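You operate a simulated robot arm through the tools that you are given. There is no shell and no other tool. Be economical: measure what you need, move in short steps, check, and stop when the job is done.

You are at the controls of a simulated robot arm. One attempt, no reset.

JOB
Load the white pad into the test filter, close it up and pump it to 2 bar.
Fine: push the plate home, lock it, shut the drain and open the feed first.
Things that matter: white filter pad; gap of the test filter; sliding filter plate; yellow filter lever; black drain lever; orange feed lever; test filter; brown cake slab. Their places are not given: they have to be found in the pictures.

The check looks at the end state, three seconds after you hand in, the way a careful person would. Anything else that was tipped, shoved, dropped, spilled or broken makes it a failure.

ROBOT AND FRAMES
A 7-joint arm with a two-finger parallel gripper, fixed in place. Base frame: the origin is at the foot of the arm, x ahead of it, y to its left, z up; the work surface is at about z = 780. Units: mm, rad, N and s.
With the tool pointing down near the work surface it reaches from about 220 to 680 mm from the base axis. Its first joint turns from -1.152 to 1.152 rad. Payload 2.4 kg.
Tool frame: the origin (TCP) lies between the finger pads and is the grasp point; the fingertips stand 30 mm ahead of it; z points along the fingers, y is the line along which they close. The gripper opens to 94 mm. The fingers are 28 mm wide and 10 mm thick; the gripper's body (50 by 96 mm) begins 55 mm behind the TCP.
Orientation is that of the tool frame in the base frame, as a unit quaternion [w, x, y, z]. With the fingers straight down and closing along the base's y, the tool's x points along the base's -x, its y along +y and its z along -z.

CONTROLS
- The arm moves only by the tool play_rows. Its argument "series" is a list of rows, each a list of 2 entries, a list of its own where there are three numbers: the shift along the base's x, y, z in m, then the turn, a rotation vector about the base's x, y, z in rad. In form: [[[dx, dy, dz], [rx, ry, rz]], ...]. A call has 1 to 20 rows; each row shifts and turns the commanded pose from where the row before left it. "fingers" is the opening, from 0 (shut) to 1 (fully open), set as the call begins (left out, the last holds). Rows are played at 5 a second. More than 50 mm and 0.15 rad between two rows, or a gripper value outside its range, and nothing of the call is played. A pose out of reach is approached as far as the arm can. The call stops where the force on the tool passes 40 N (or 10 N more than at its start, if that is more) or the arm is blocked; 0.2 s more then pass. Each finger travels about 153 mm/s and halts on what it meets, pressing with about 38 N; the grip force reading is that of the motor and also rises with nothing between the fingers. The clock runs only during rows and for 0.2 s after the last one: add rows that do not move to give the fingers time. It gives the time, the measured TCP pose, the force on the tool (base axes), the opening and the grip force at its end, in the units of the frame above (readings bear some noise), and new pictures: "pictures" is both (left out), scene, wrist or none.
- Cameras (640 x 400 px; columns grow to the right, rows downward): "scene" is fixed at [29.3, 466.1, 1445.4]; the picture's right is [-0.82, -0.58, 0.00], its down [-0.32, 0.46, -0.83] and it looks along [0.48, -0.68, -0.56] (base axes); focal length 330 px, centre (320, 200). "wrist" rides on the gripper at [-37, 0, -58] in the tool frame; the picture's right is [0.00, -1.00, 0.00], its down [0.97, 0.00, -0.24] and it looks along [0.24, 0.00, 0.97] (tool axes); focal length 218 px, centre (320, 200).
- measure_at(camera, pixels): for up to 12 pixels [column, row] of the newest picture of that camera ("zoom" is the newest enlarged one), the place [x, y, z] in the base frame of the surface seen there, good to about 2 mm. The clock stands still meanwhile.
- zoom(camera, box): a new picture of the part [left, top, right, bottom] of that camera's present view, enlarged. The clock stands still meanwhile.
- sign_off(): hands the job in; it is judged then, once.

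Go step by step. Measure first, check grasps and placings, and put right what went wrong. The budget is 80 turns and 150 pictures, counting those below and the enlarged ones. Unless the task says otherwise, let go and move clear before handing in, and close with one line.

The tools are called by a JSON object that holds its "api" and its "payload". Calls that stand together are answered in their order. play_rows: Moves the arm, as the interface text tells. Its arguments: {"type":"object","properties":{"series":{"type":"array","items":{"type":"array"}},"fingers":{"type":"number"},"pictures":{"type":"string","enum":["both","scene","wrist","none"]}},"required":["series"]} The other tools are called the same way: measure_at (camera, pixels) gives the place of the surface under pixels of a picture; zoom (camera, box) takes an enlarged picture of a part of a camera's view; sign_off () hands the job in.

At the start:

```text
t: 0.0
eef_pos: [369.9, -60.2, 1215.2]
ee_rot: [0.0, 0.0, 1.0, -0.001]
contact_force: [0.6, 0.3, 1.0]
finger_gap: 94.1
grip_force: 0.0
```

scene: 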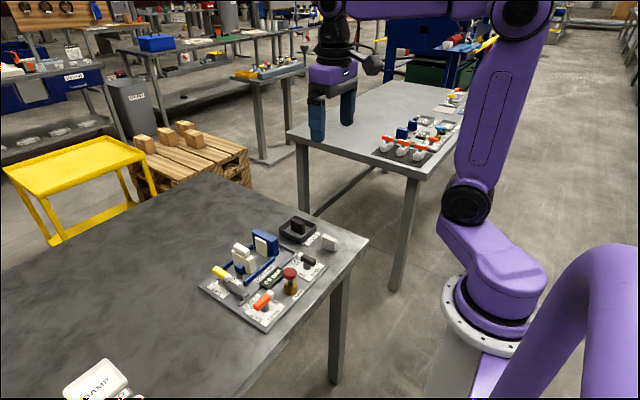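
wrist: 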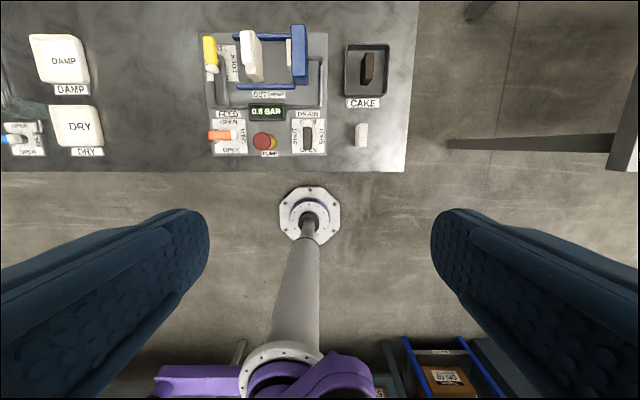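

The wrist picture shows the test filter near (265,95), DAMP/DRY trays at left, and a cake tray at (367,70). I zoom in on these for detail.

{"api": "zoom", "payload": {"camera": "wrist", "box": [190, 10, 430, 160]}}

{"api": "zoom", "payload": {"camera": "scene", "box": [190, 200, 350, 340]}}

{"api": "zoom", "payload": {"camera": "wrist", "box": [0, 10, 240, 160]}}

{"api": "measure_at", "payload": {"camera": "wrist", "pixels": [[361, 134], [250, 45], [298, 40], [289, 52], [210, 52], [368, 66], [308, 136], [225, 135], [265, 141], [268, 70], [300, 80], [267, 112]]}}

```text
2.67 times, centred on (310, 85) of wrist
```

zoom: 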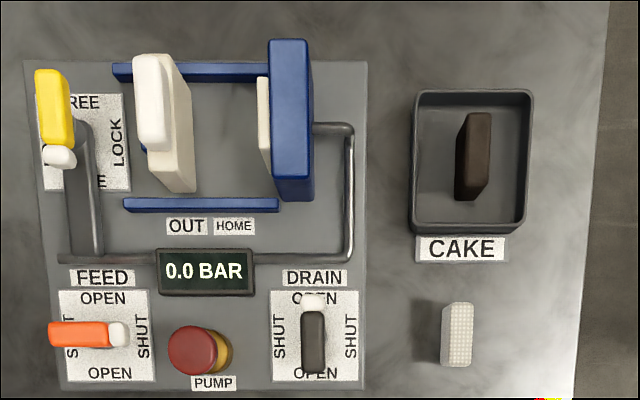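

```text
2.86 times, centred on (270, 270) of scene
```

zoom: 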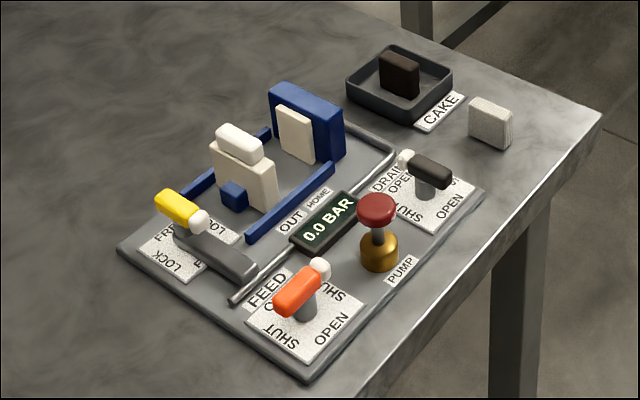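

```text
2.67 times, centred on (120, 85) of wrist
```

zoom: 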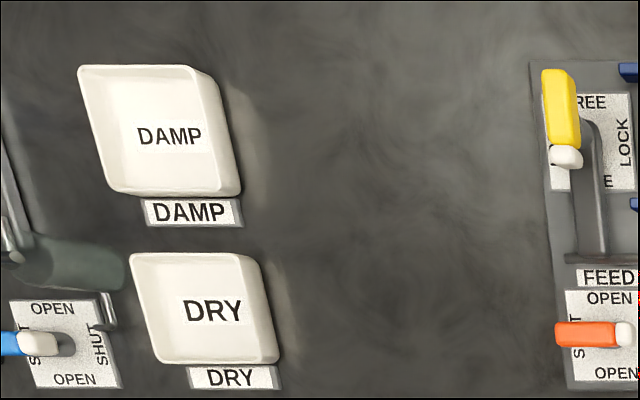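

```text
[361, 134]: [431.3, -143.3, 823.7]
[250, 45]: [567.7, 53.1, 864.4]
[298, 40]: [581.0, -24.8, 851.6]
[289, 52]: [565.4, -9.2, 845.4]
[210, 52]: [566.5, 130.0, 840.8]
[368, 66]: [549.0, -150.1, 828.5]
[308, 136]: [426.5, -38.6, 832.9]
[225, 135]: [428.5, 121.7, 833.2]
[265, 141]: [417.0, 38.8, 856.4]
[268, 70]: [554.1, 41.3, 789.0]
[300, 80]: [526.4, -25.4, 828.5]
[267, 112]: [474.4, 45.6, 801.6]
```

The pad (grainy white) stands at about (431,-143), the sliding plate at y≈53 and the fixed head at y≈-20. The drain lever reads OPEN, the feed SHUT and the filter FREE. I move closer overhead for exact geometry.

{"api": "play_rows", "payload": {"series": [[[0.035, 0.01, -0.035], [0, 0, 0]], [[0.035, 0.01, -0.035], [0, 0, 0]], [[0.035, 0.01, -0.035], [0, 0, 0]], [[0.035, 0.01, -0.035], [0, 0, 0]], [[0, 0, 0], [0, 0, 0]]]}}

```text
refused: row 1 steps farther than a row can; nothing moved
```

The row was just over 50 mm; I use smaller steps.

{"api": "play_rows", "payload": {"series": [[[0.028, 0.008, -0.03], [0, 0, 0]], [[0.028, 0.008, -0.03], [0, 0, 0]], [[0.028, 0.008, -0.03], [0, 0, 0]], [[0.028, 0.008, -0.03], [0, 0, 0]], [[0.028, 0.008, -0.03], [0, 0, 0]], [[0, 0, 0], [0, 0, 0]]]}}

```text
t: 1.4
eef_pos: [512.7, -20.1, 1064.1]
ee_rot: [0.0, 0.0, 1.0, 0.0]
contact_force: [0.3, -0.6, 0.1]
finger_gap: 94.0
grip_force: 0.0
```

scene: 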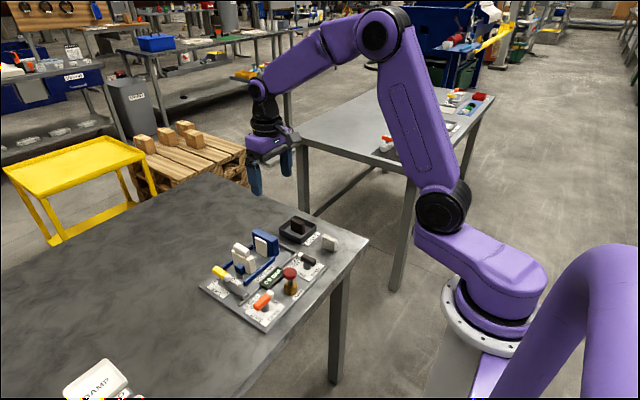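
wrist: 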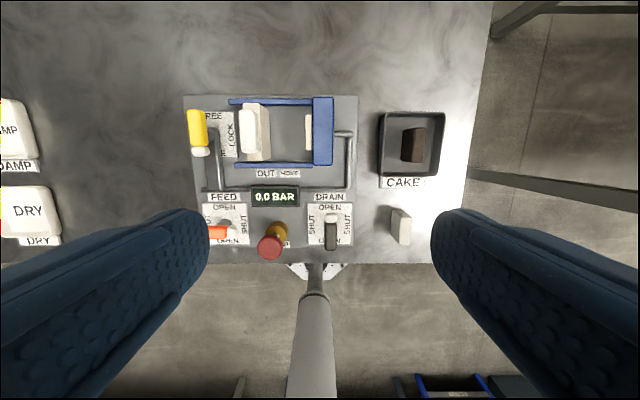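

The view is closer and clear; I enlarge and measure.

{"api": "zoom", "payload": {"camera": "wrist", "box": [180, 85, 372, 205]}}

{"api": "measure_at", "payload": {"camera": "wrist", "pixels": [[396, 212], [410, 215], [394, 240], [409, 242], [401, 225], [246, 107], [264, 104], [259, 155], [248, 130], [308, 130], [314, 100], [332, 165]]}}

{"api": "zoom", "payload": {"camera": "wrist", "box": [190, 170, 430, 270]}}

```text
3.33 times, centred on (276, 145) of wrist
```

zoom: 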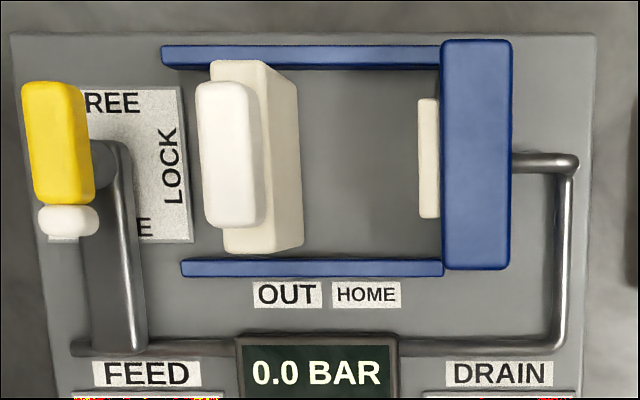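

```text
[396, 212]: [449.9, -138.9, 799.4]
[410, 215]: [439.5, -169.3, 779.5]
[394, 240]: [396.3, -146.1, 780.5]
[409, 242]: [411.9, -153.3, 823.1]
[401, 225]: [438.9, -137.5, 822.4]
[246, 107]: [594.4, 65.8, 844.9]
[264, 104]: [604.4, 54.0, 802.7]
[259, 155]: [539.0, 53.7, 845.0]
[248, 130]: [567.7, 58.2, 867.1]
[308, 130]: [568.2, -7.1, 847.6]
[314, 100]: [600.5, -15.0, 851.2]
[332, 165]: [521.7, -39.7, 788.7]
```

```text
2.67 times, centred on (310, 220) of wrist
```

zoom: 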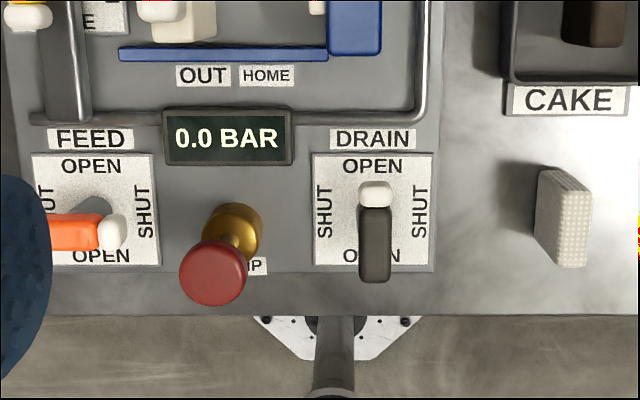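

Now I measure the pad, levers and pump knob in the enlarged view.

{"api": "measure_at", "payload": {"camera": "zoom", "pixels": [[546, 176], [588, 190], [562, 180], [586, 264], [564, 264], [562, 220], [545, 215], [375, 190], [375, 270], [65, 232], [112, 232], [212, 275]]}}

{"api": "measure_at", "payload": {"camera": "wrist", "pixels": [[196, 113], [197, 143], [200, 152], [212, 150], [257, 130], [268, 130], [241, 130], [304, 128], [330, 130], [314, 130], [285, 130], [285, 164]]}}

```text
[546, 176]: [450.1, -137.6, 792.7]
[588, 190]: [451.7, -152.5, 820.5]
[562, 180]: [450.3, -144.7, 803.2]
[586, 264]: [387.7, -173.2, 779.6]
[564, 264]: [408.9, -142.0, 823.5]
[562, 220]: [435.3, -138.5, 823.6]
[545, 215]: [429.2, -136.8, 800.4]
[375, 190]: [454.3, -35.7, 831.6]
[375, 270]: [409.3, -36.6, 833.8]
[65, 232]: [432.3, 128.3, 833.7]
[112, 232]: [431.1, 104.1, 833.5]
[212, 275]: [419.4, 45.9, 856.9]
```

```text
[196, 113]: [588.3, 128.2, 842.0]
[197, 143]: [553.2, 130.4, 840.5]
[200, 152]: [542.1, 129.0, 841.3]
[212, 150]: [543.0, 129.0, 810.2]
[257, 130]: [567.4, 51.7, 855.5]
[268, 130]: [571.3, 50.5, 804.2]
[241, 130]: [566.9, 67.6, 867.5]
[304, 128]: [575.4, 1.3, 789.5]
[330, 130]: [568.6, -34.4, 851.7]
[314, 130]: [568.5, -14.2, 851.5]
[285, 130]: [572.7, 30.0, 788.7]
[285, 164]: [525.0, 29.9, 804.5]
```

The pad is about 43 wide in x (408–451), 18 thick in y (-137…-155) and z 780–823; the gap runs from y≈-7 to 50 around x≈568. I go above the pad and check the alignment.

{"api": "play_rows", "payload": {"series": [[[-0.0166, -0.0252, -0.0328], [0, 0, 0]], [[-0.0166, -0.0252, -0.0328], [0, 0, 0]], [[-0.0166, -0.0252, -0.0328], [0, 0, 0]], [[-0.0166, -0.0252, -0.0328], [0, 0, 0]], [[-0.0166, -0.0252, -0.0328], [0, 0, 0]], [[0, 0, 0], [0, 0, 0]]]}}

```text
t: 2.8
eef_pos: [427.5, -145.7, 900.5]
ee_rot: [0.0, 0.0, 1.0, 0.0]
contact_force: [-0.7, 0.0, 0.3]
finger_gap: 94.0
grip_force: 0.1
```

scene: 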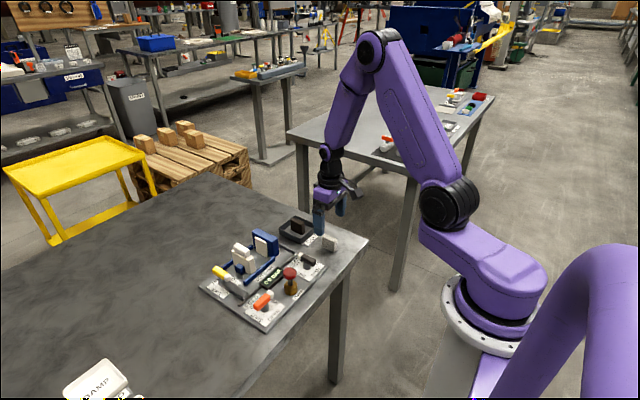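
wrist: 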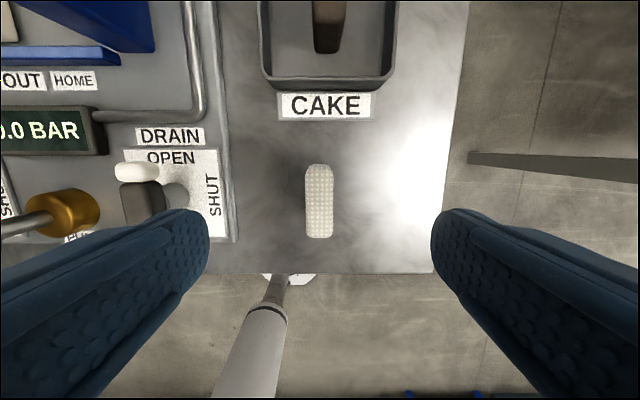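

The pad is centred between the fingers at (319,201). I measure its edges once more.

{"api": "measure_at", "payload": {"camera": "wrist", "pixels": [[320, 168], [320, 234], [307, 200], [331, 200], [319, 200], [150, 202], [180, 220], [137, 172]]}}

```text
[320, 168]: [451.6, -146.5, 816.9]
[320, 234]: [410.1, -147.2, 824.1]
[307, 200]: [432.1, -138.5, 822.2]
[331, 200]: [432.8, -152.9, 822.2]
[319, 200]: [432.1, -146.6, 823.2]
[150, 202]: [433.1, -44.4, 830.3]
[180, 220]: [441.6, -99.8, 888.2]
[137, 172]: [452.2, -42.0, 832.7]
```

The pad's centre is (431,-146). I descend to z≈824 and then close.

{"api": "play_rows", "payload": {"series": [[[0.0035, 0, -0.026], [0, 0, 0]], [[0, 0, -0.026], [0, 0, 0]], [[0, 0, -0.024], [0, 0, 0]], [[0, 0, 0], [0, 0, 0]]], "pictures": "none"}}

{"api": "play_rows", "payload": {"series": [[[0, 0, 0], [0, 0, 0]], [[0, 0, 0], [0, 0, 0]], [[0, 0, 0], [0, 0, 0]], [[0, 0, 0], [0, 0, 0]]], "fingers": 0.1, "pictures": "wrist"}}

```text
t: 3.8
eef_pos: [431.4, -144.9, 826.0]
ee_rot: [0.0, 0.0, 1.0, 0.0]
contact_force: [0.3, 1.4, 0.4]
finger_gap: 94.1
grip_force: 0.1
```

```text
t: 4.8
eef_pos: [431.1, -144.7, 824.9]
ee_rot: [0.0, 0.0, 1.0, 0.0]
contact_force: [-0.3, 0.9, -0.6]
finger_gap: 21.4
grip_force: 38.3
```

wrist: 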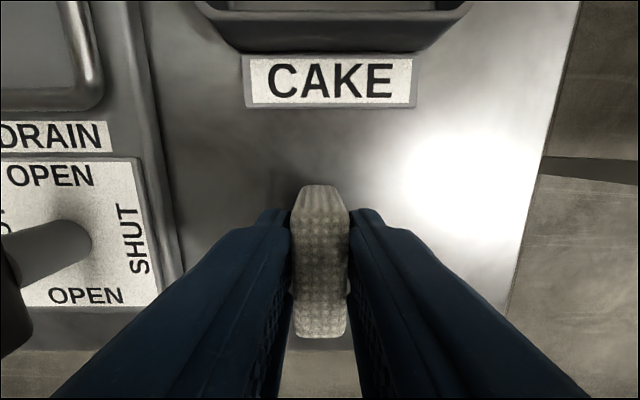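

The pad is gripped (21.4 mm, 38 N). I lift, carry it over the gap at (568, 20) and look.

{"api": "play_rows", "payload": {"series": [[[0, 0, 0.035], [0, 0, 0]], [[0, 0, 0.035], [0, 0, 0]], [[0, 0, 0.035], [0, 0, 0]], [[0.02, 0.024, 0], [0, 0, 0]], [[0.02, 0.024, 0], [0, 0, 0]], [[0.02, 0.024, 0], [0, 0, 0]], [[0.02, 0.024, 0], [0, 0, 0]], [[0.02, 0.024, 0], [0, 0, 0]], [[0.02, 0.024, 0], [0, 0, 0]], [[0.017, 0.021, 0], [0, 0, 0]], [[0, 0, 0], [0, 0, 0]], [[0, 0, 0], [0, 0, 0]]]}}

```text
t: 7.4
eef_pos: [567.7, 19.4, 929.1]
ee_rot: [0.0, -0.001, 1.0, 0.001]
contact_force: [-0.3, -0.5, -0.2]
finger_gap: 21.4
grip_force: 38.2
```

scene: 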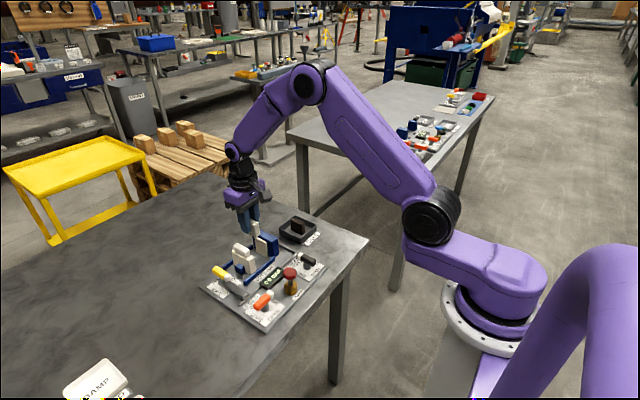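
wrist: 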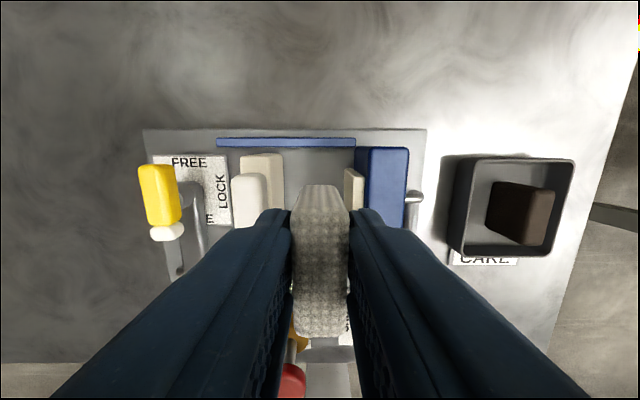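

The pad hangs above the gap; I measure the plate's face and the head's boss from here.

{"api": "measure_at", "payload": {"camera": "wrist", "pixels": [[282, 170], [282, 180], [347, 180], [353, 172], [360, 160], [264, 190], [245, 185], [262, 160], [360, 180], [286, 142], [316, 175], [347, 195]]}}

{"api": "zoom", "payload": {"camera": "wrist", "box": [200, 120, 440, 270]}}

{"api": "zoom", "payload": {"camera": "scene", "box": [190, 190, 350, 330]}}

```text
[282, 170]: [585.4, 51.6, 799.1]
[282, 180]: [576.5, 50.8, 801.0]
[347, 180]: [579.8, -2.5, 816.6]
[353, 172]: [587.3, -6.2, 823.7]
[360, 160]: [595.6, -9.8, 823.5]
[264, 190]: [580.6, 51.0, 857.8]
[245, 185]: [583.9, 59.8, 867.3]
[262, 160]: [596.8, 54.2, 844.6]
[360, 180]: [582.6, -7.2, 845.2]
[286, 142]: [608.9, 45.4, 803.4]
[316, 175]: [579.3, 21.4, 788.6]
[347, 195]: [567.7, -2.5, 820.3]
```

```text
2.67 times, centred on (320, 195) of wrist
```

zoom: 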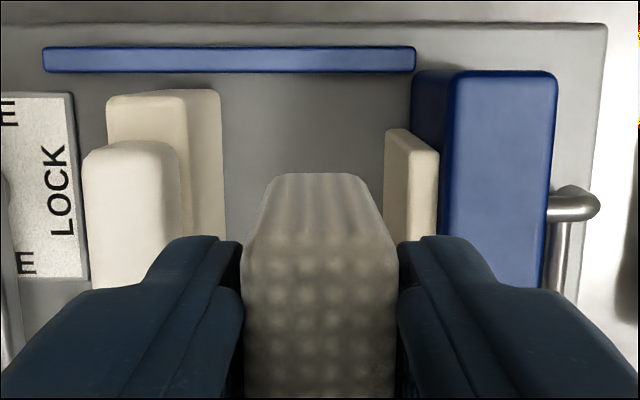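

```text
2.86 times, centred on (270, 260) of scene
```

zoom: 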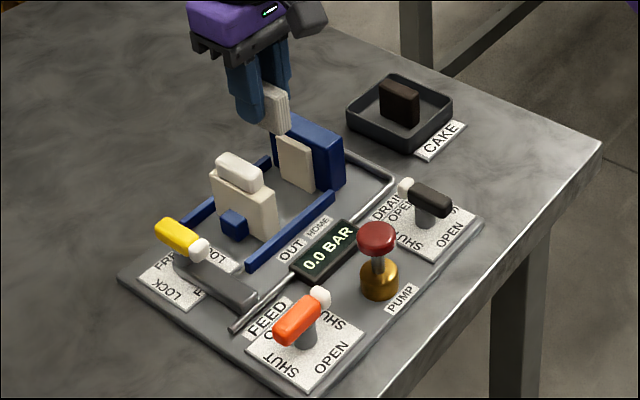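

The real gap is y≈-2…50.5 and its centre is x≈568, y≈24. I shift +4.5 mm in y and descend slowly to just above the floor (z 789).

{"api": "play_rows", "payload": {"series": [[[0, 0.0045, 0], [0, 0, 0]], [[0, 0, -0.025], [0, 0, 0]], [[0, 0, -0.025], [0, 0, 0]], [[0, 0, -0.02], [0, 0, 0]], [[0, 0, -0.012], [0, 0, 0]], [[0, 0, -0.008], [0, 0, 0]], [[0, 0, 0], [0, 0, 0]]]}}

```text
t: 9.0
eef_pos: [569.1, 24.7, 839.4]
ee_rot: [0.0, 0.0, 1.0, 0.0]
contact_force: [-0.3, 1.2, -0.7]
finger_gap: 21.0
grip_force: 37.5
```

scene: 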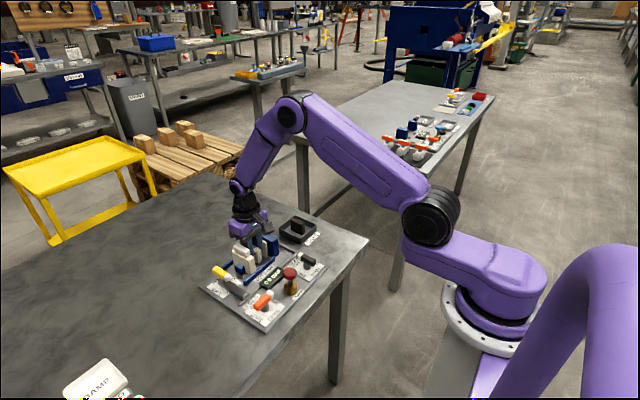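
wrist: 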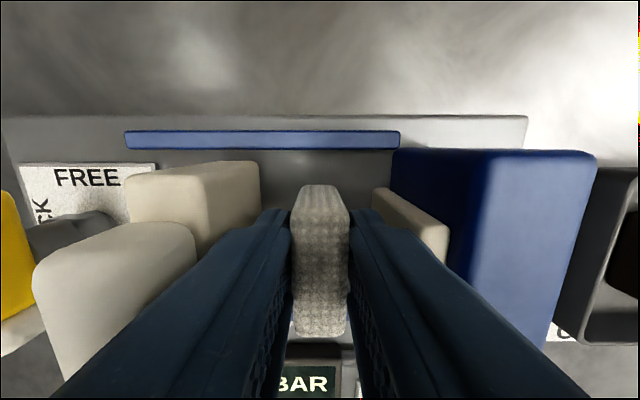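

The pad sits between the plate and the boss without contact. I lower in 2 mm steps to the floor.

{"api": "play_rows", "payload": {"series": [[[0, 0, -0.002], [0, 0, 0]], [[0, 0, -0.002], [0, 0, 0]], [[0, 0, -0.001], [0, 0, 0]], [[0, 0, 0], [0, 0, 0]]], "pictures": "none"}}

```text
t: 10.0
eef_pos: [568.7, 24.4, 834.3]
ee_rot: [0.0, 0.001, 1.0, 0.0]
contact_force: [-0.3, -0.4, -0.8]
finger_gap: 21.4
grip_force: 37.8
```

There is no floor contact yet; I go down 1 mm at a time.

{"api": "play_rows", "payload": {"series": [[[0, 0, -0.001], [0, 0, 0]], [[0, 0, 0], [0, 0, 0]]], "pictures": "none"}}

{"api": "play_rows", "payload": {"series": [[[0, 0, -0.001], [0, 0, 0]], [[0, 0, 0], [0, 0, 0]]], "pictures": "none"}}

```text
t: 10.6
eef_pos: [568.3, 24.6, 834.7]
ee_rot: [0.0, 0.0, 1.0, 0.0]
contact_force: [-3.2, 1.0, 6.9]
finger_gap: 21.3
grip_force: 37.4
```

```text
t: 11.2
eef_pos: [569.0, 23.4, 835.0]
ee_rot: [0.001, -0.001, 1.0, 0.001]
contact_force: [-4.1, 1.3, 23.0]
finger_gap: 21.2
grip_force: 38.2
```

Contact with the floor (23 N up). I ease up 1 mm, open slightly to about 29 mm, then rise.

{"api": "play_rows", "payload": {"series": [[[0, 0, 0.001], [0, 0, 0]], [[0, 0, 0], [0, 0, 0]]], "pictures": "none"}}

{"api": "play_rows", "payload": {"series": [[[0, 0, 0], [0, 0, 0]], [[0, 0, 0], [0, 0, 0]], [[0, 0, 0.01], [0, 0, 0]], [[0, 0, 0.02], [0, 0, 0]], [[0, 0, 0.03], [0, 0, 0]], [[0, 0, 0.04], [0, 0, 0]], [[0, 0, 0.04], [0, 0, 0]], [[0, 0, 0], [0, 0, 0]]], "fingers": 0.3}}

```text
t: 11.8
eef_pos: [568.8, 22.8, 834.6]
ee_rot: [0.001, 0.0, 1.0, 0.0]
contact_force: [3.2, 1.1, 8.3]
finger_gap: 21.2
grip_force: 37.6
```

```text
t: 13.6
eef_pos: [567.3, 23.5, 975.5]
ee_rot: [0.0, 0.0, 1.0, 0.0]
contact_force: [0.4, -0.7, 0.5]
finger_gap: 28.4
grip_force: 0.0
```

scene: 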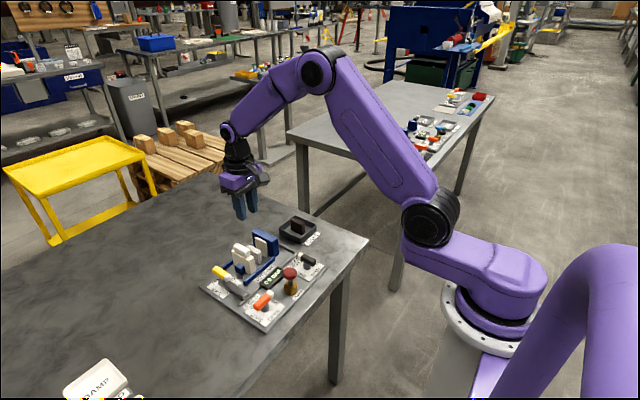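
wrist: 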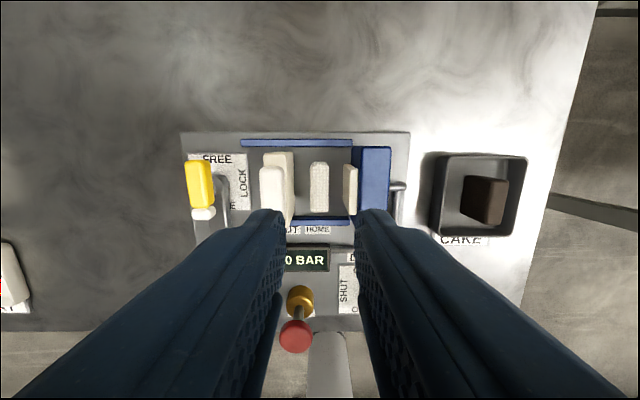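

The pad stands upright in the gap at (319,187). I shut the fingers and move to the +y side of the plate to measure its back, the nub and the yellow lever.

{"api": "play_rows", "payload": {"series": [[[0, 0.035, 0], [0, 0, 0]], [[0, 0.035, 0], [0, 0, 0]], [[0, 0, 0], [0, 0, 0]]], "fingers": 0, "pictures": "wrist"}}

{"api": "zoom", "payload": {"camera": "wrist", "box": [220, 110, 460, 260]}}

{"api": "zoom", "payload": {"camera": "scene", "box": [190, 220, 350, 340]}}

```text
t: 14.4
eef_pos: [570.7, 95.3, 974.1]
ee_rot: [0.0, 0.0, 1.0, -0.001]
contact_force: [0.9, 0.5, 0.0]
finger_gap: 0.0
grip_force: 32.9
```

wrist: 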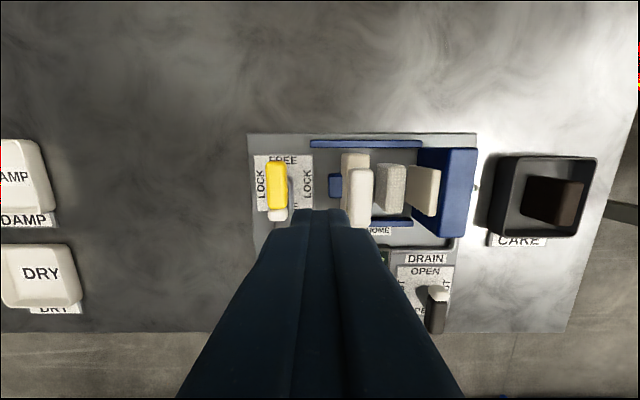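

```text
2.67 times, centred on (340, 185) of wrist
```

zoom: 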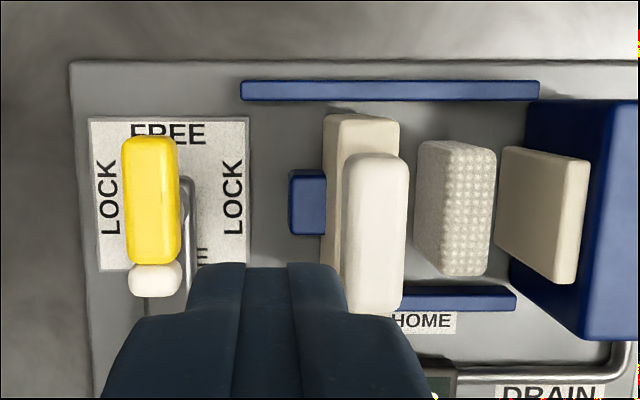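

```text
3.33 times, centred on (270, 280) of scene
```

zoom: 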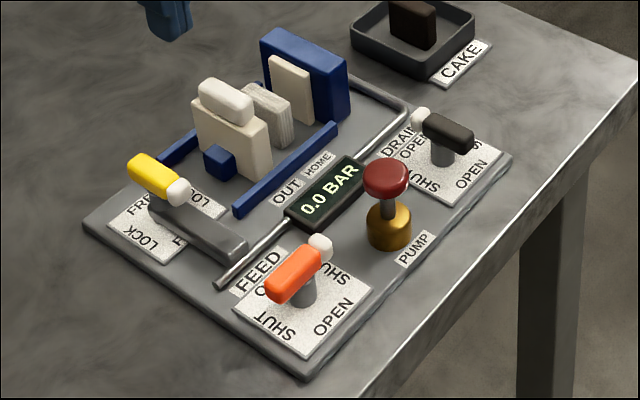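

I measure the nub, plate back and filter lever.

{"api": "measure_at", "payload": {"camera": "wrist", "pixels": [[330, 185], [340, 178], [343, 165], [345, 157], [367, 157], [356, 160], [276, 163], [277, 206], [277, 214], [269, 185], [286, 185], [294, 195]]}}

{"api": "measure_at", "payload": {"camera": "zoom", "pixels": [[155, 205], [200, 232], [240, 248], [215, 170], [225, 105], [155, 172], [180, 190], [300, 270], [322, 245], [305, 292], [440, 130], [420, 118]]}}

```text
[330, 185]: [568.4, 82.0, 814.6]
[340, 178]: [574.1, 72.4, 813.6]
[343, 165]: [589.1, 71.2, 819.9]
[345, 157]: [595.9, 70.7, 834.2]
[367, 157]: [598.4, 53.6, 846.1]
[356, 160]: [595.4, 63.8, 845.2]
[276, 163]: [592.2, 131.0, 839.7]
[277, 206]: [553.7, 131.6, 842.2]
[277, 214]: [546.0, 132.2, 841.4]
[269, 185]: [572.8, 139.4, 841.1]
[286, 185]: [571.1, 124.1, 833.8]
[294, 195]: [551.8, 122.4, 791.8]
```

```text
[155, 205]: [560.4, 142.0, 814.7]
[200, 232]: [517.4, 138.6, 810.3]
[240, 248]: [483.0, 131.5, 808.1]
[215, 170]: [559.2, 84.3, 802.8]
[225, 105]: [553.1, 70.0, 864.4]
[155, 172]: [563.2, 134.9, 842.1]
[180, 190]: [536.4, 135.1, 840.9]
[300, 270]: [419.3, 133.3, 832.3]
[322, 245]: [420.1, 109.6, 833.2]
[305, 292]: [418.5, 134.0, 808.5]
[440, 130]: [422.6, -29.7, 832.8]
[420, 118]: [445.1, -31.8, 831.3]
```

The plate spans y 51–71 and the nub reaches y 84 at z≤815; the lever is at y 124–139. I lower the shut fingers at y≈102 to tip height 820, above the nub.

{"api": "play_rows", "payload": {"series": [[[-0.0025, 0.0065, -0.03], [0, 0, 0]], [[0, 0, -0.035], [0, 0, 0]], [[0, 0, -0.035], [0, 0, 0]], [[0, 0, -0.024], [0, 0, 0]], [[0, 0, 0], [0, 0, 0]]], "pictures": "wrist"}}

```text
t: 15.6
eef_pos: [567.8, 101.7, 849.6]
ee_rot: [0.001, -0.001, 1.0, 0.0]
contact_force: [-0.1, 0.2, 0.4]
finger_gap: 0.0
grip_force: 33.1
```

wrist: 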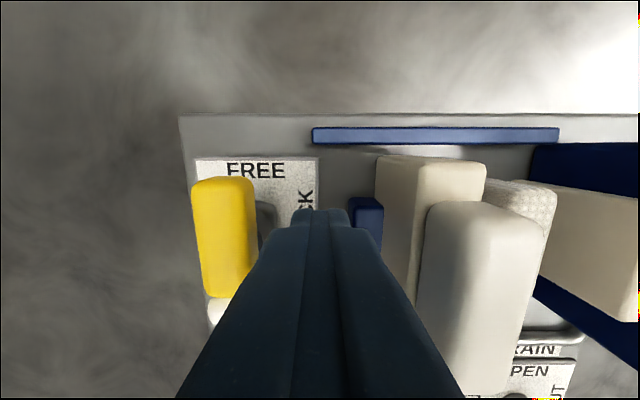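

The fingers stand clear between lever and plate. I push in -y, with the force limit as the stop.

{"api": "play_rows", "payload": {"series": [[[0, -0.01, 0], [0, 0, 0]], [[0, -0.006, 0], [0, 0, 0]], [[0, -0.005, 0], [0, 0, 0]], [[0, -0.005, 0], [0, 0, 0]], [[0, -0.005, 0], [0, 0, 0]], [[0, -0.005, 0], [0, 0, 0]], [[0, -0.004, 0], [0, 0, 0]], [[0, -0.004, 0], [0, 0, 0]], [[0, -0.003, 0], [0, 0, 0]], [[0, 0, 0], [0, 0, 0]]]}}

```text
t: 17.8
eef_pos: [566.3, 53.4, 849.7]
ee_rot: [0.0, 0.0, 1.0, 0.0]
contact_force: [-0.1, 0.3, 0.7]
finger_gap: 0.3
grip_force: 32.4
```

scene: 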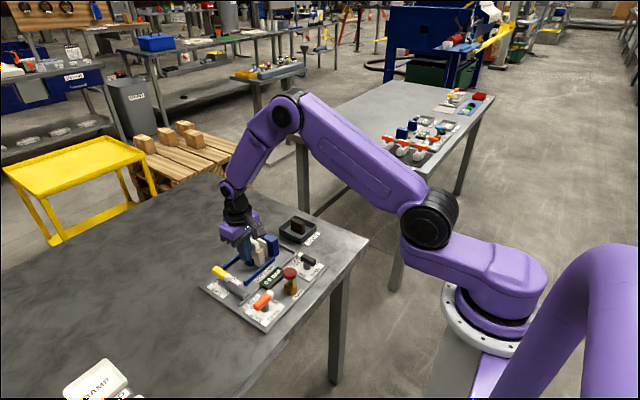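
wrist: 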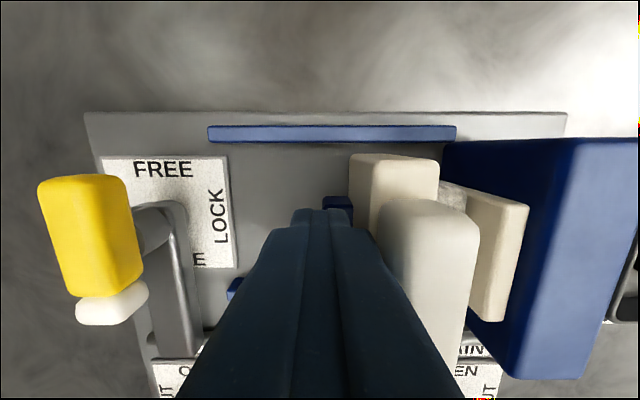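

The plate has slid to about y 23–43 with little force. I keep pushing in 2 mm steps until it seats.

{"api": "play_rows", "payload": {"series": [[[0, -0.002, 0], [0, 0, 0]], [[0, -0.002, 0], [0, 0, 0]], [[0, -0.002, 0], [0, 0, 0]], [[0, 0, 0], [0, 0, 0]]], "pictures": "none"}}

{"api": "play_rows", "payload": {"series": [[[0, -0.002, 0], [0, 0, 0]], [[0, -0.002, 0], [0, 0, 0]], [[0, -0.002, 0], [0, 0, 0]], [[0, 0, 0], [0, 0, 0]]], "pictures": "wrist"}}

```text
t: 18.8
eef_pos: [565.4, 50.1, 849.9]
ee_rot: [0.0, -0.002, 1.0, 0.0]
contact_force: [1.2, 19.0, -2.9]
finger_gap: 0.0
grip_force: 33.2
```

```text
t: 19.8
eef_pos: [565.9, 49.8, 850.2]
ee_rot: [0.0, -0.006, 1.0, 0.001]
contact_force: [-0.8, 39.8, -2.8]
finger_gap: 0.0
grip_force: 33.0
```

wrist: 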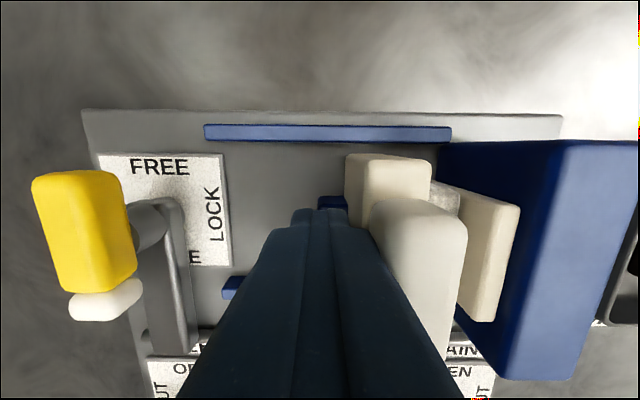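

The plate stopped firmly at y≈50 (40 N). I back off, rise, and look.

{"api": "play_rows", "payload": {"series": [[[0, 0.008, 0], [0, 0, 0]], [[0, 0.012, 0], [0, 0, 0]], [[0, 0.005, 0.03], [0, 0, 0]], [[0, 0.01, 0.04], [0, 0, 0]], [[0, 0.03, 0.03], [0, 0, 0]], [[-0.02, 0.02, 0.03], [0, 0, 0]], [[0, 0, 0], [0, 0, 0]]]}}

{"api": "zoom", "payload": {"camera": "wrist", "box": [220, 90, 460, 240]}}

{"api": "zoom", "payload": {"camera": "scene", "box": [190, 220, 350, 340]}}

```text
t: 21.4
eef_pos: [545.9, 125.2, 979.8]
ee_rot: [0.001, 0.0, 1.0, -0.001]
contact_force: [-0.5, -0.1, 0.5]
finger_gap: 0.2
grip_force: 32.5
```

scene: 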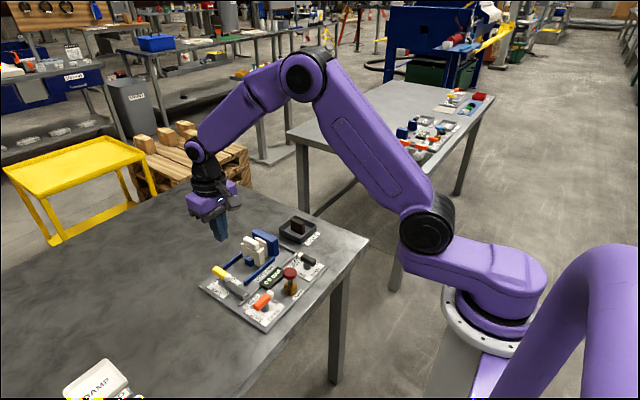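
wrist: 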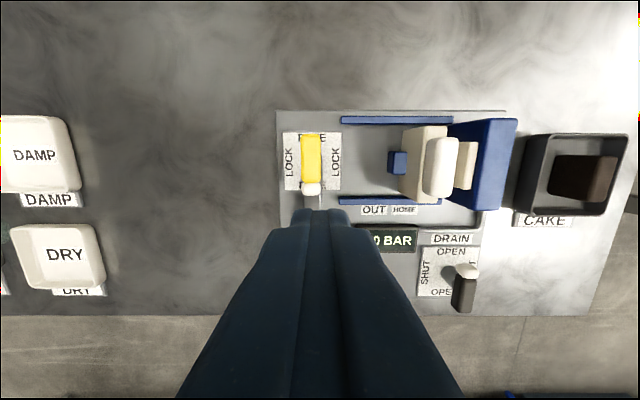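

```text
2.67 times, centred on (340, 165) of wrist
```

zoom: 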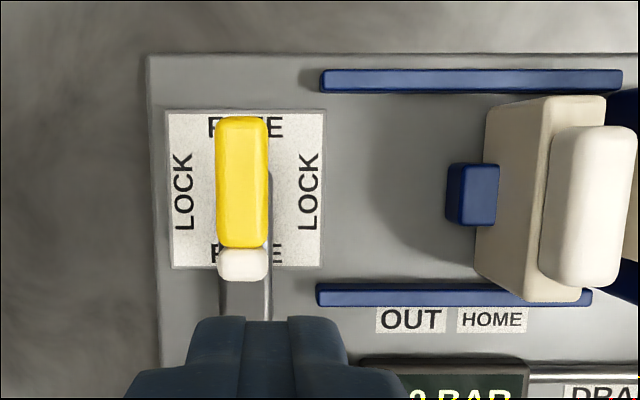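

```text
3.33 times, centred on (270, 280) of scene
```

zoom: 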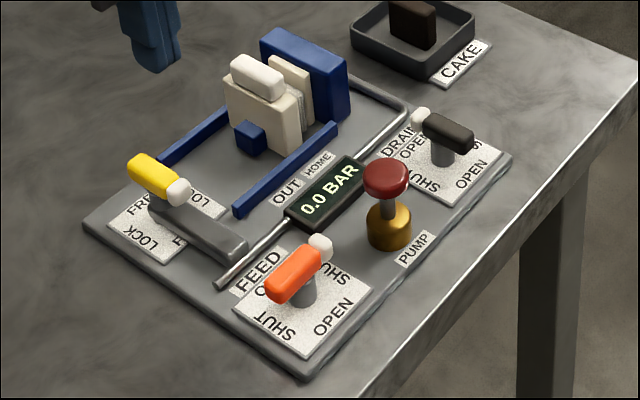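

The pad is clamped between plate and boss, and the plate is near HOME. I measure the filter dial's corners to find the lever's pivot, and those of the other dials.

{"api": "measure_at", "payload": {"camera": "wrist", "pixels": [[284, 133], [340, 133], [284, 189], [340, 189], [303, 160], [320, 160], [311, 136], [311, 192], [321, 200], [389, 160], [404, 158], [420, 247]]}}

{"api": "measure_at", "payload": {"camera": "zoom", "pixels": [[308, 352], [234, 310], [372, 290], [300, 300], [440, 155], [384, 175], [446, 202], [502, 153], [386, 240], [386, 172], [250, 262], [140, 195]]}}

```text
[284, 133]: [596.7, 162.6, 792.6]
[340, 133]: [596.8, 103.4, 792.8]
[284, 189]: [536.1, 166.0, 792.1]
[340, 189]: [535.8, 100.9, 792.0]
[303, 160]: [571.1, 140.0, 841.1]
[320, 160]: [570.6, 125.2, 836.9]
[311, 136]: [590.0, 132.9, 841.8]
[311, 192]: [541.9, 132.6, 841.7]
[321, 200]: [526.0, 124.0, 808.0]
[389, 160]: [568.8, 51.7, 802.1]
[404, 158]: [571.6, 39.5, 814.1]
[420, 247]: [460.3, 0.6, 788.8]
```

```text
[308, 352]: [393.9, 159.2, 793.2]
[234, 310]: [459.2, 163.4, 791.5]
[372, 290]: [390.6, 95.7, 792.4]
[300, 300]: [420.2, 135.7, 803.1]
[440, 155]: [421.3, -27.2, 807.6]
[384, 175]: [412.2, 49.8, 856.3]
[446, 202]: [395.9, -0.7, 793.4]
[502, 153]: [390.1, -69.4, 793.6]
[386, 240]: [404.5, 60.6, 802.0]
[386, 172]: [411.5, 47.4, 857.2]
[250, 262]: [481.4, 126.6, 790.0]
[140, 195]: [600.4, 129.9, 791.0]
```

The filter lever's pivot is at (566,132.5). I descend over it with fingers half-open, then grip.

{"api": "play_rows", "payload": {"series": [[[0.02, 0.0075, -0.03], [0, 0, 0]], [[0, 0, -0.035], [0, 0, 0]], [[0, 0, -0.035], [0, 0, 0]], [[0, 0, -0.031], [0, 0, 0]], [[0, 0, 0], [0, 0, 0]]], "fingers": 0.45, "pictures": "wrist"}}

{"api": "play_rows", "payload": {"series": [[[0, 0, 0], [0, 0, 0]], [[0, 0, 0], [0, 0, 0]], [[0, 0, 0], [0, 0, 0]]], "fingers": 0.05, "pictures": "wrist"}}

```text
t: 22.6
eef_pos: [564.8, 133.7, 849.3]
ee_rot: [-0.001, 0.0, 1.0, 0.0]
contact_force: [-0.2, -0.1, 0.3]
finger_gap: 42.3
grip_force: 0.1
```

wrist: 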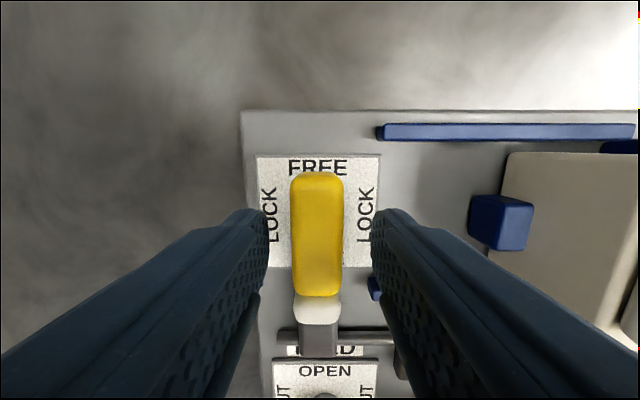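

```text
t: 23.4
eef_pos: [564.3, 134.3, 849.3]
ee_rot: [-0.001, 0.0, 1.0, 0.0]
contact_force: [2.3, 7.1, -7.2]
finger_gap: 19.4
grip_force: 44.7
```

wrist: 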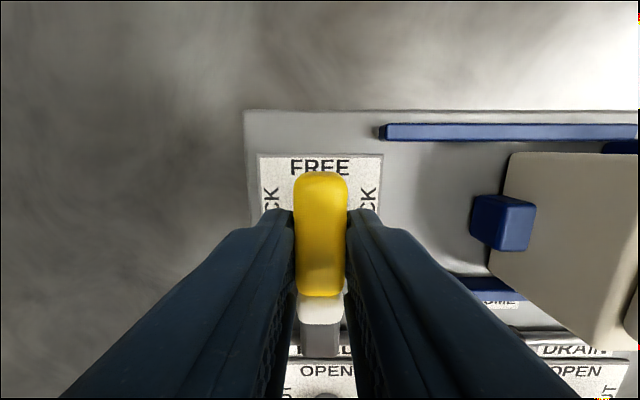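

The lever is gripped (19.4 mm, 45 N). I turn it +90° about z, so the bar (now toward -x) swings toward the plate.

{"api": "play_rows", "payload": {"series": [[[0, 0, 0], [0, 0, 0.08]], [[0, 0, 0], [0, 0, 0.08]], [[0, 0, 0], [0, 0, 0.08]], [[0, 0, 0], [0, 0, 0.08]], [[0, 0, 0], [0, 0, 0]]], "pictures": "scene"}}

{"api": "zoom", "payload": {"camera": "scene", "box": [190, 220, 350, 340]}}

```text
t: 24.6
eef_pos: [564.6, 133.7, 849.2]
ee_rot: [-0.001, -0.16, 0.987, 0.0]
contact_force: [-6.5, 11.1, 2.3]
finger_gap: 19.7
grip_force: 45.2
```

scene: 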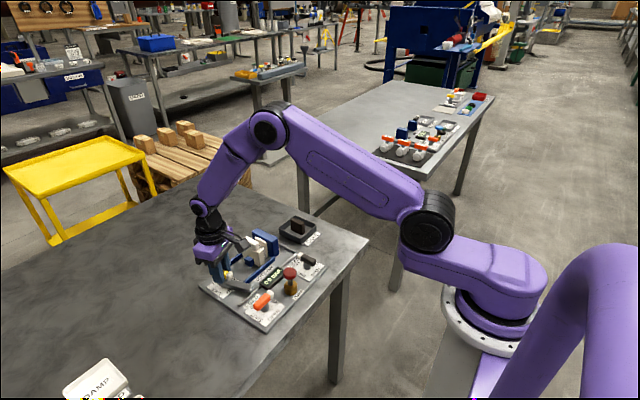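

```text
3.33 times, centred on (270, 280) of scene
```

zoom: 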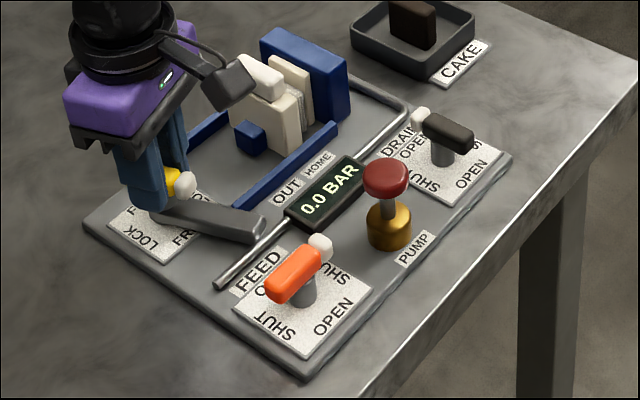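

The bar swings with the lever the right way. I go on, turning another 0.9 rad.

{"api": "play_rows", "payload": {"series": [[[0, 0, 0], [0, 0, 0.09]], [[0, 0, 0], [0, 0, 0.09]], [[0, 0, 0], [0, 0, 0.09]], [[0, 0, 0], [0, 0, 0.09]], [[0, 0, 0], [0, 0, 0.09]], [[0, 0, 0], [0, 0, 0.09]], [[0, 0, 0], [0, 0, 0.09]], [[0, 0, 0], [0, 0, 0.09]], [[0, 0, 0], [0, 0, 0.09]], [[0, 0, 0], [0, 0, 0.09]], [[0, 0, 0], [0, 0, 0]]], "pictures": "scene"}}

{"api": "zoom", "payload": {"camera": "scene", "box": [190, 220, 350, 340]}}

```text
t: 27.0
eef_pos: [564.4, 134.3, 848.8]
ee_rot: [-0.001, -0.575, 0.818, 0.001]
contact_force: [-18.4, 13.1, 7.8]
finger_gap: 19.4
grip_force: 45.1
```

scene: 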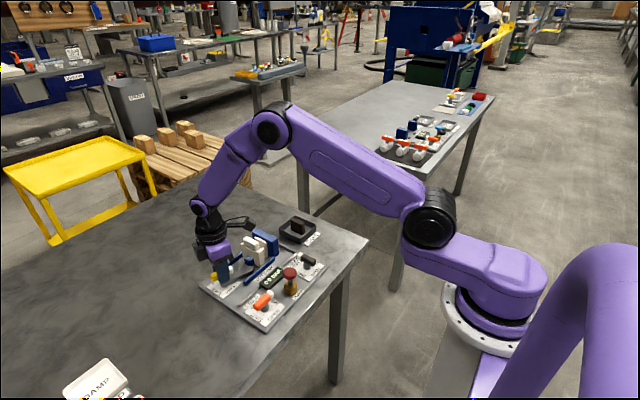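

```text
3.33 times, centred on (270, 280) of scene
```

zoom: 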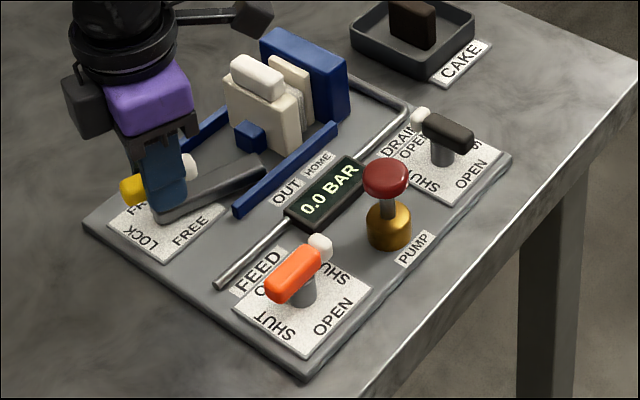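

The bar is 1.22 rad round and nears the nub. I relieve the side force slightly and finish the quarter turn.

{"api": "play_rows", "payload": {"series": [[[-0.001, 0.0007, 0], [0, 0, 0]], [[0, 0, 0], [0, 0, 0.07]], [[0, 0, 0], [0, 0, 0.07]], [[0, 0, 0], [0, 0, 0.07]], [[0, 0, 0], [0, 0, 0.07]], [[0, 0, 0], [0, 0, 0.065]], [[0, 0, 0], [0, 0, 0]]], "pictures": "scene"}}

{"api": "zoom", "payload": {"camera": "scene", "box": [190, 220, 350, 340]}}

```text
t: 28.6
eef_pos: [565.6, 134.5, 849.2]
ee_rot: [0.0, -0.705, 0.709, 0.0]
contact_force: [-7.1, 7.1, 3.0]
finger_gap: 19.3
grip_force: 45.2
```

scene: 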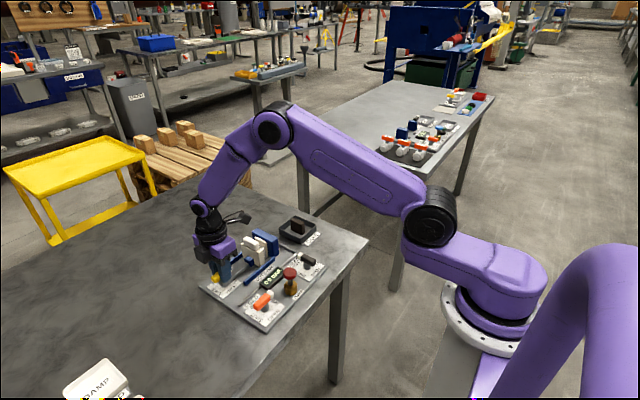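

```text
3.33 times, centred on (270, 280) of scene
```

zoom: 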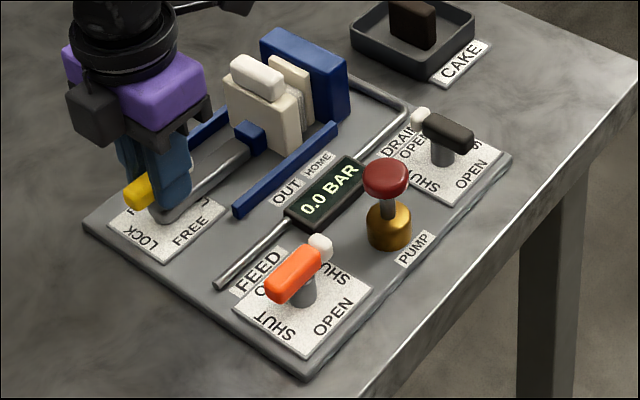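

The bar now meets the nub with the lever pointing to LOCK. I release, rise and turn the tool back, then inspect.

{"api": "play_rows", "payload": {"series": [[[0, 0, 0], [0, 0, 0]], [[0, 0, 0], [0, 0, 0]], [[0, 0, 0.03], [0, 0, 0]], [[0, 0, 0.045], [0, 0, 0]], [[0, 0, 0.045], [0, 0, 0]], [[-0.01, -0.02, 0], [0, 0, -0.143]], [[-0.01, -0.02, 0], [0, 0, -0.143]], [[-0.01, -0.02, 0], [0, 0, -0.143]], [[-0.01, -0.01, 0], [0, 0, -0.143]], [[-0.01, -0.01, 0], [0, 0, -0.143]], [[-0.01, -0.01, 0], [0, 0, -0.143]], [[-0.01, -0.01, 0], [0, 0, -0.143]], [[-0.01, -0.01, 0], [0, 0, -0.143]], [[0, -0.01, 0], [0, 0, -0.143]], [[0, -0.01, 0], [0, 0, -0.143]], [[0, -0.01, 0], [0, 0, -0.14]], [[0, 0, 0], [0, 0, 0]]], "fingers": 0.45}}

{"api": "zoom", "payload": {"camera": "wrist", "box": [160, 50, 480, 250]}}

{"api": "zoom", "payload": {"camera": "scene", "box": [190, 220, 350, 340]}}

```text
t: 32.2
eef_pos: [484.7, -6.2, 969.1]
ee_rot: [0.0, 0.004, 1.0, 0.0]
contact_force: [0.7, -0.1, 0.1]
finger_gap: 42.2
grip_force: 0.0
```

scene: 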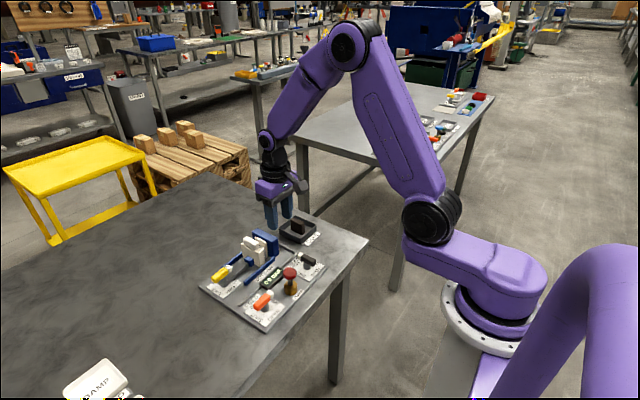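
wrist: 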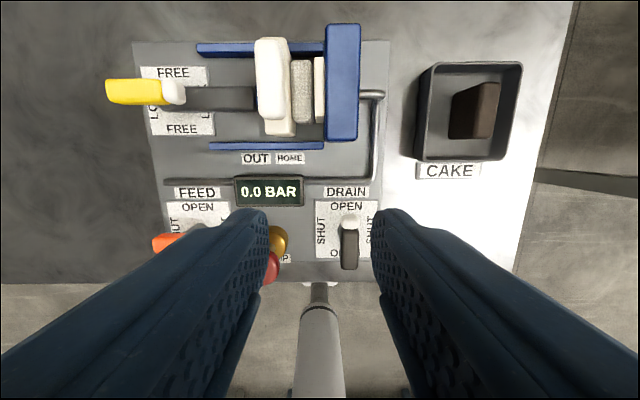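

```text
2.00 times, centred on (320, 150) of wrist
```

zoom: 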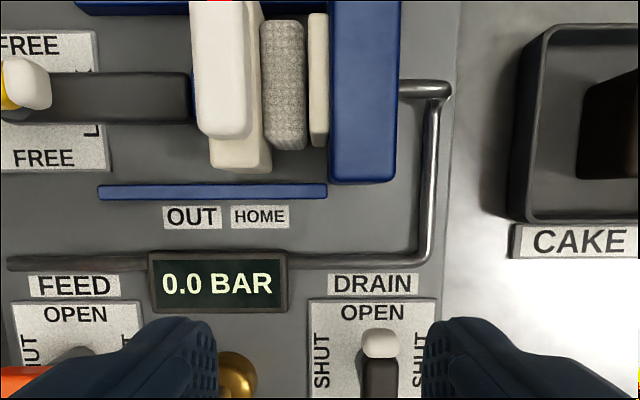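

```text
3.33 times, centred on (270, 280) of scene
```

zoom: 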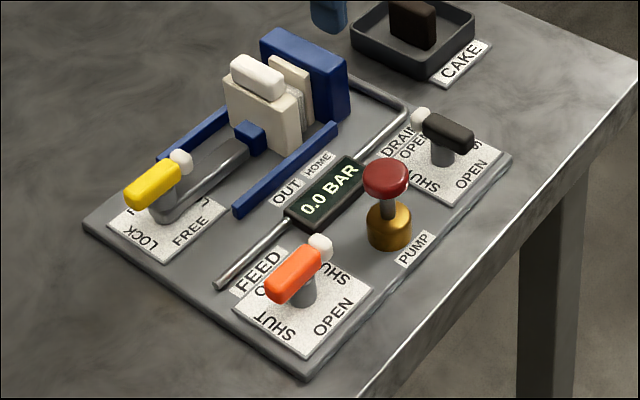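

The filter is locked: the bar bears on the nub and the pad is clamped. I measure the drain lever and dial for the pivot.

{"api": "measure_at", "payload": {"camera": "wrist", "pixels": [[350, 218], [350, 266], [343, 245], [358, 245], [317, 203], [316, 256], [376, 203], [352, 225], [171, 204], [226, 204]]}}

```text
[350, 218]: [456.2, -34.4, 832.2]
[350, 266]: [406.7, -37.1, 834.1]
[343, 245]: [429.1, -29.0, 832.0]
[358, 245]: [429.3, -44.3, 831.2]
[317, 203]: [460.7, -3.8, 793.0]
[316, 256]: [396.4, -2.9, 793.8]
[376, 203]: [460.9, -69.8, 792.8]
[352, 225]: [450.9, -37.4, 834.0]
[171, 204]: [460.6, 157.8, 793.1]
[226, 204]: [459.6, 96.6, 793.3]
```

The drain lever's pivot is about (430,-37). I descend over it and grip.

{"api": "play_rows", "payload": {"series": [[[-0.027, -0.015, -0.02], [0, 0, -0.008]], [[-0.0277, -0.0155, -0.02], [0, 0, 0]], [[0, 0, -0.03], [0, 0, 0]], [[0, 0, -0.03], [0, 0, 0]], [[0, 0, -0.027], [0, 0, 0]], [[0, 0, 0], [0, 0, 0]]], "pictures": "wrist"}}

{"api": "play_rows", "payload": {"series": [[[0, 0, 0], [0, 0, 0]], [[0, 0, 0], [0, 0, 0]], [[0, 0, 0], [0, 0, 0]]], "fingers": 0.05, "pictures": "wrist"}}

```text
t: 33.6
eef_pos: [431.8, -35.4, 840.8]
ee_rot: [0.0, 0.007, 1.0, 0.0]
contact_force: [0.1, 0.0, -0.5]
finger_gap: 42.5
grip_force: 0.0
```

wrist: 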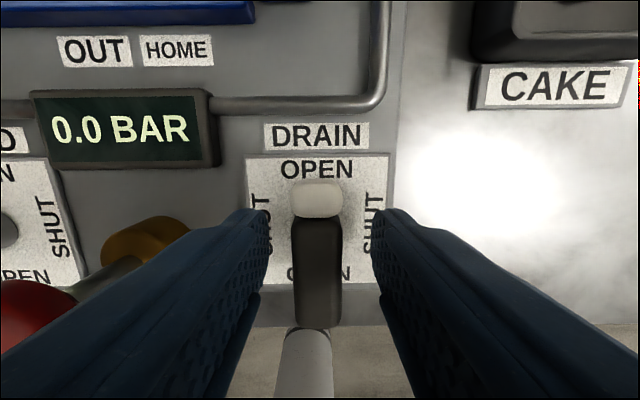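

```text
t: 34.4
eef_pos: [430.9, -34.8, 840.9]
ee_rot: [0.0, 0.005, 1.0, 0.0]
contact_force: [1.4, 10.6, -9.7]
finger_gap: 19.3
grip_force: 44.9
```

wrist: 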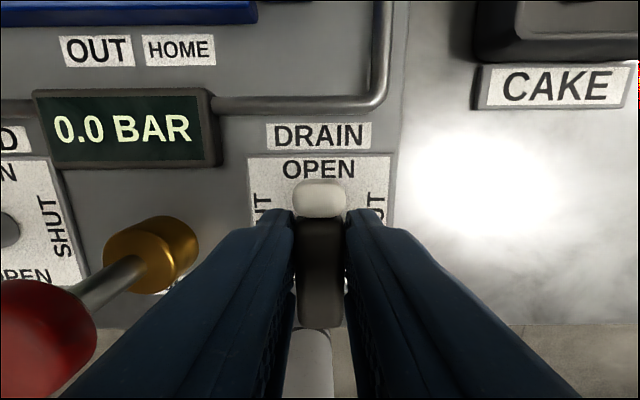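

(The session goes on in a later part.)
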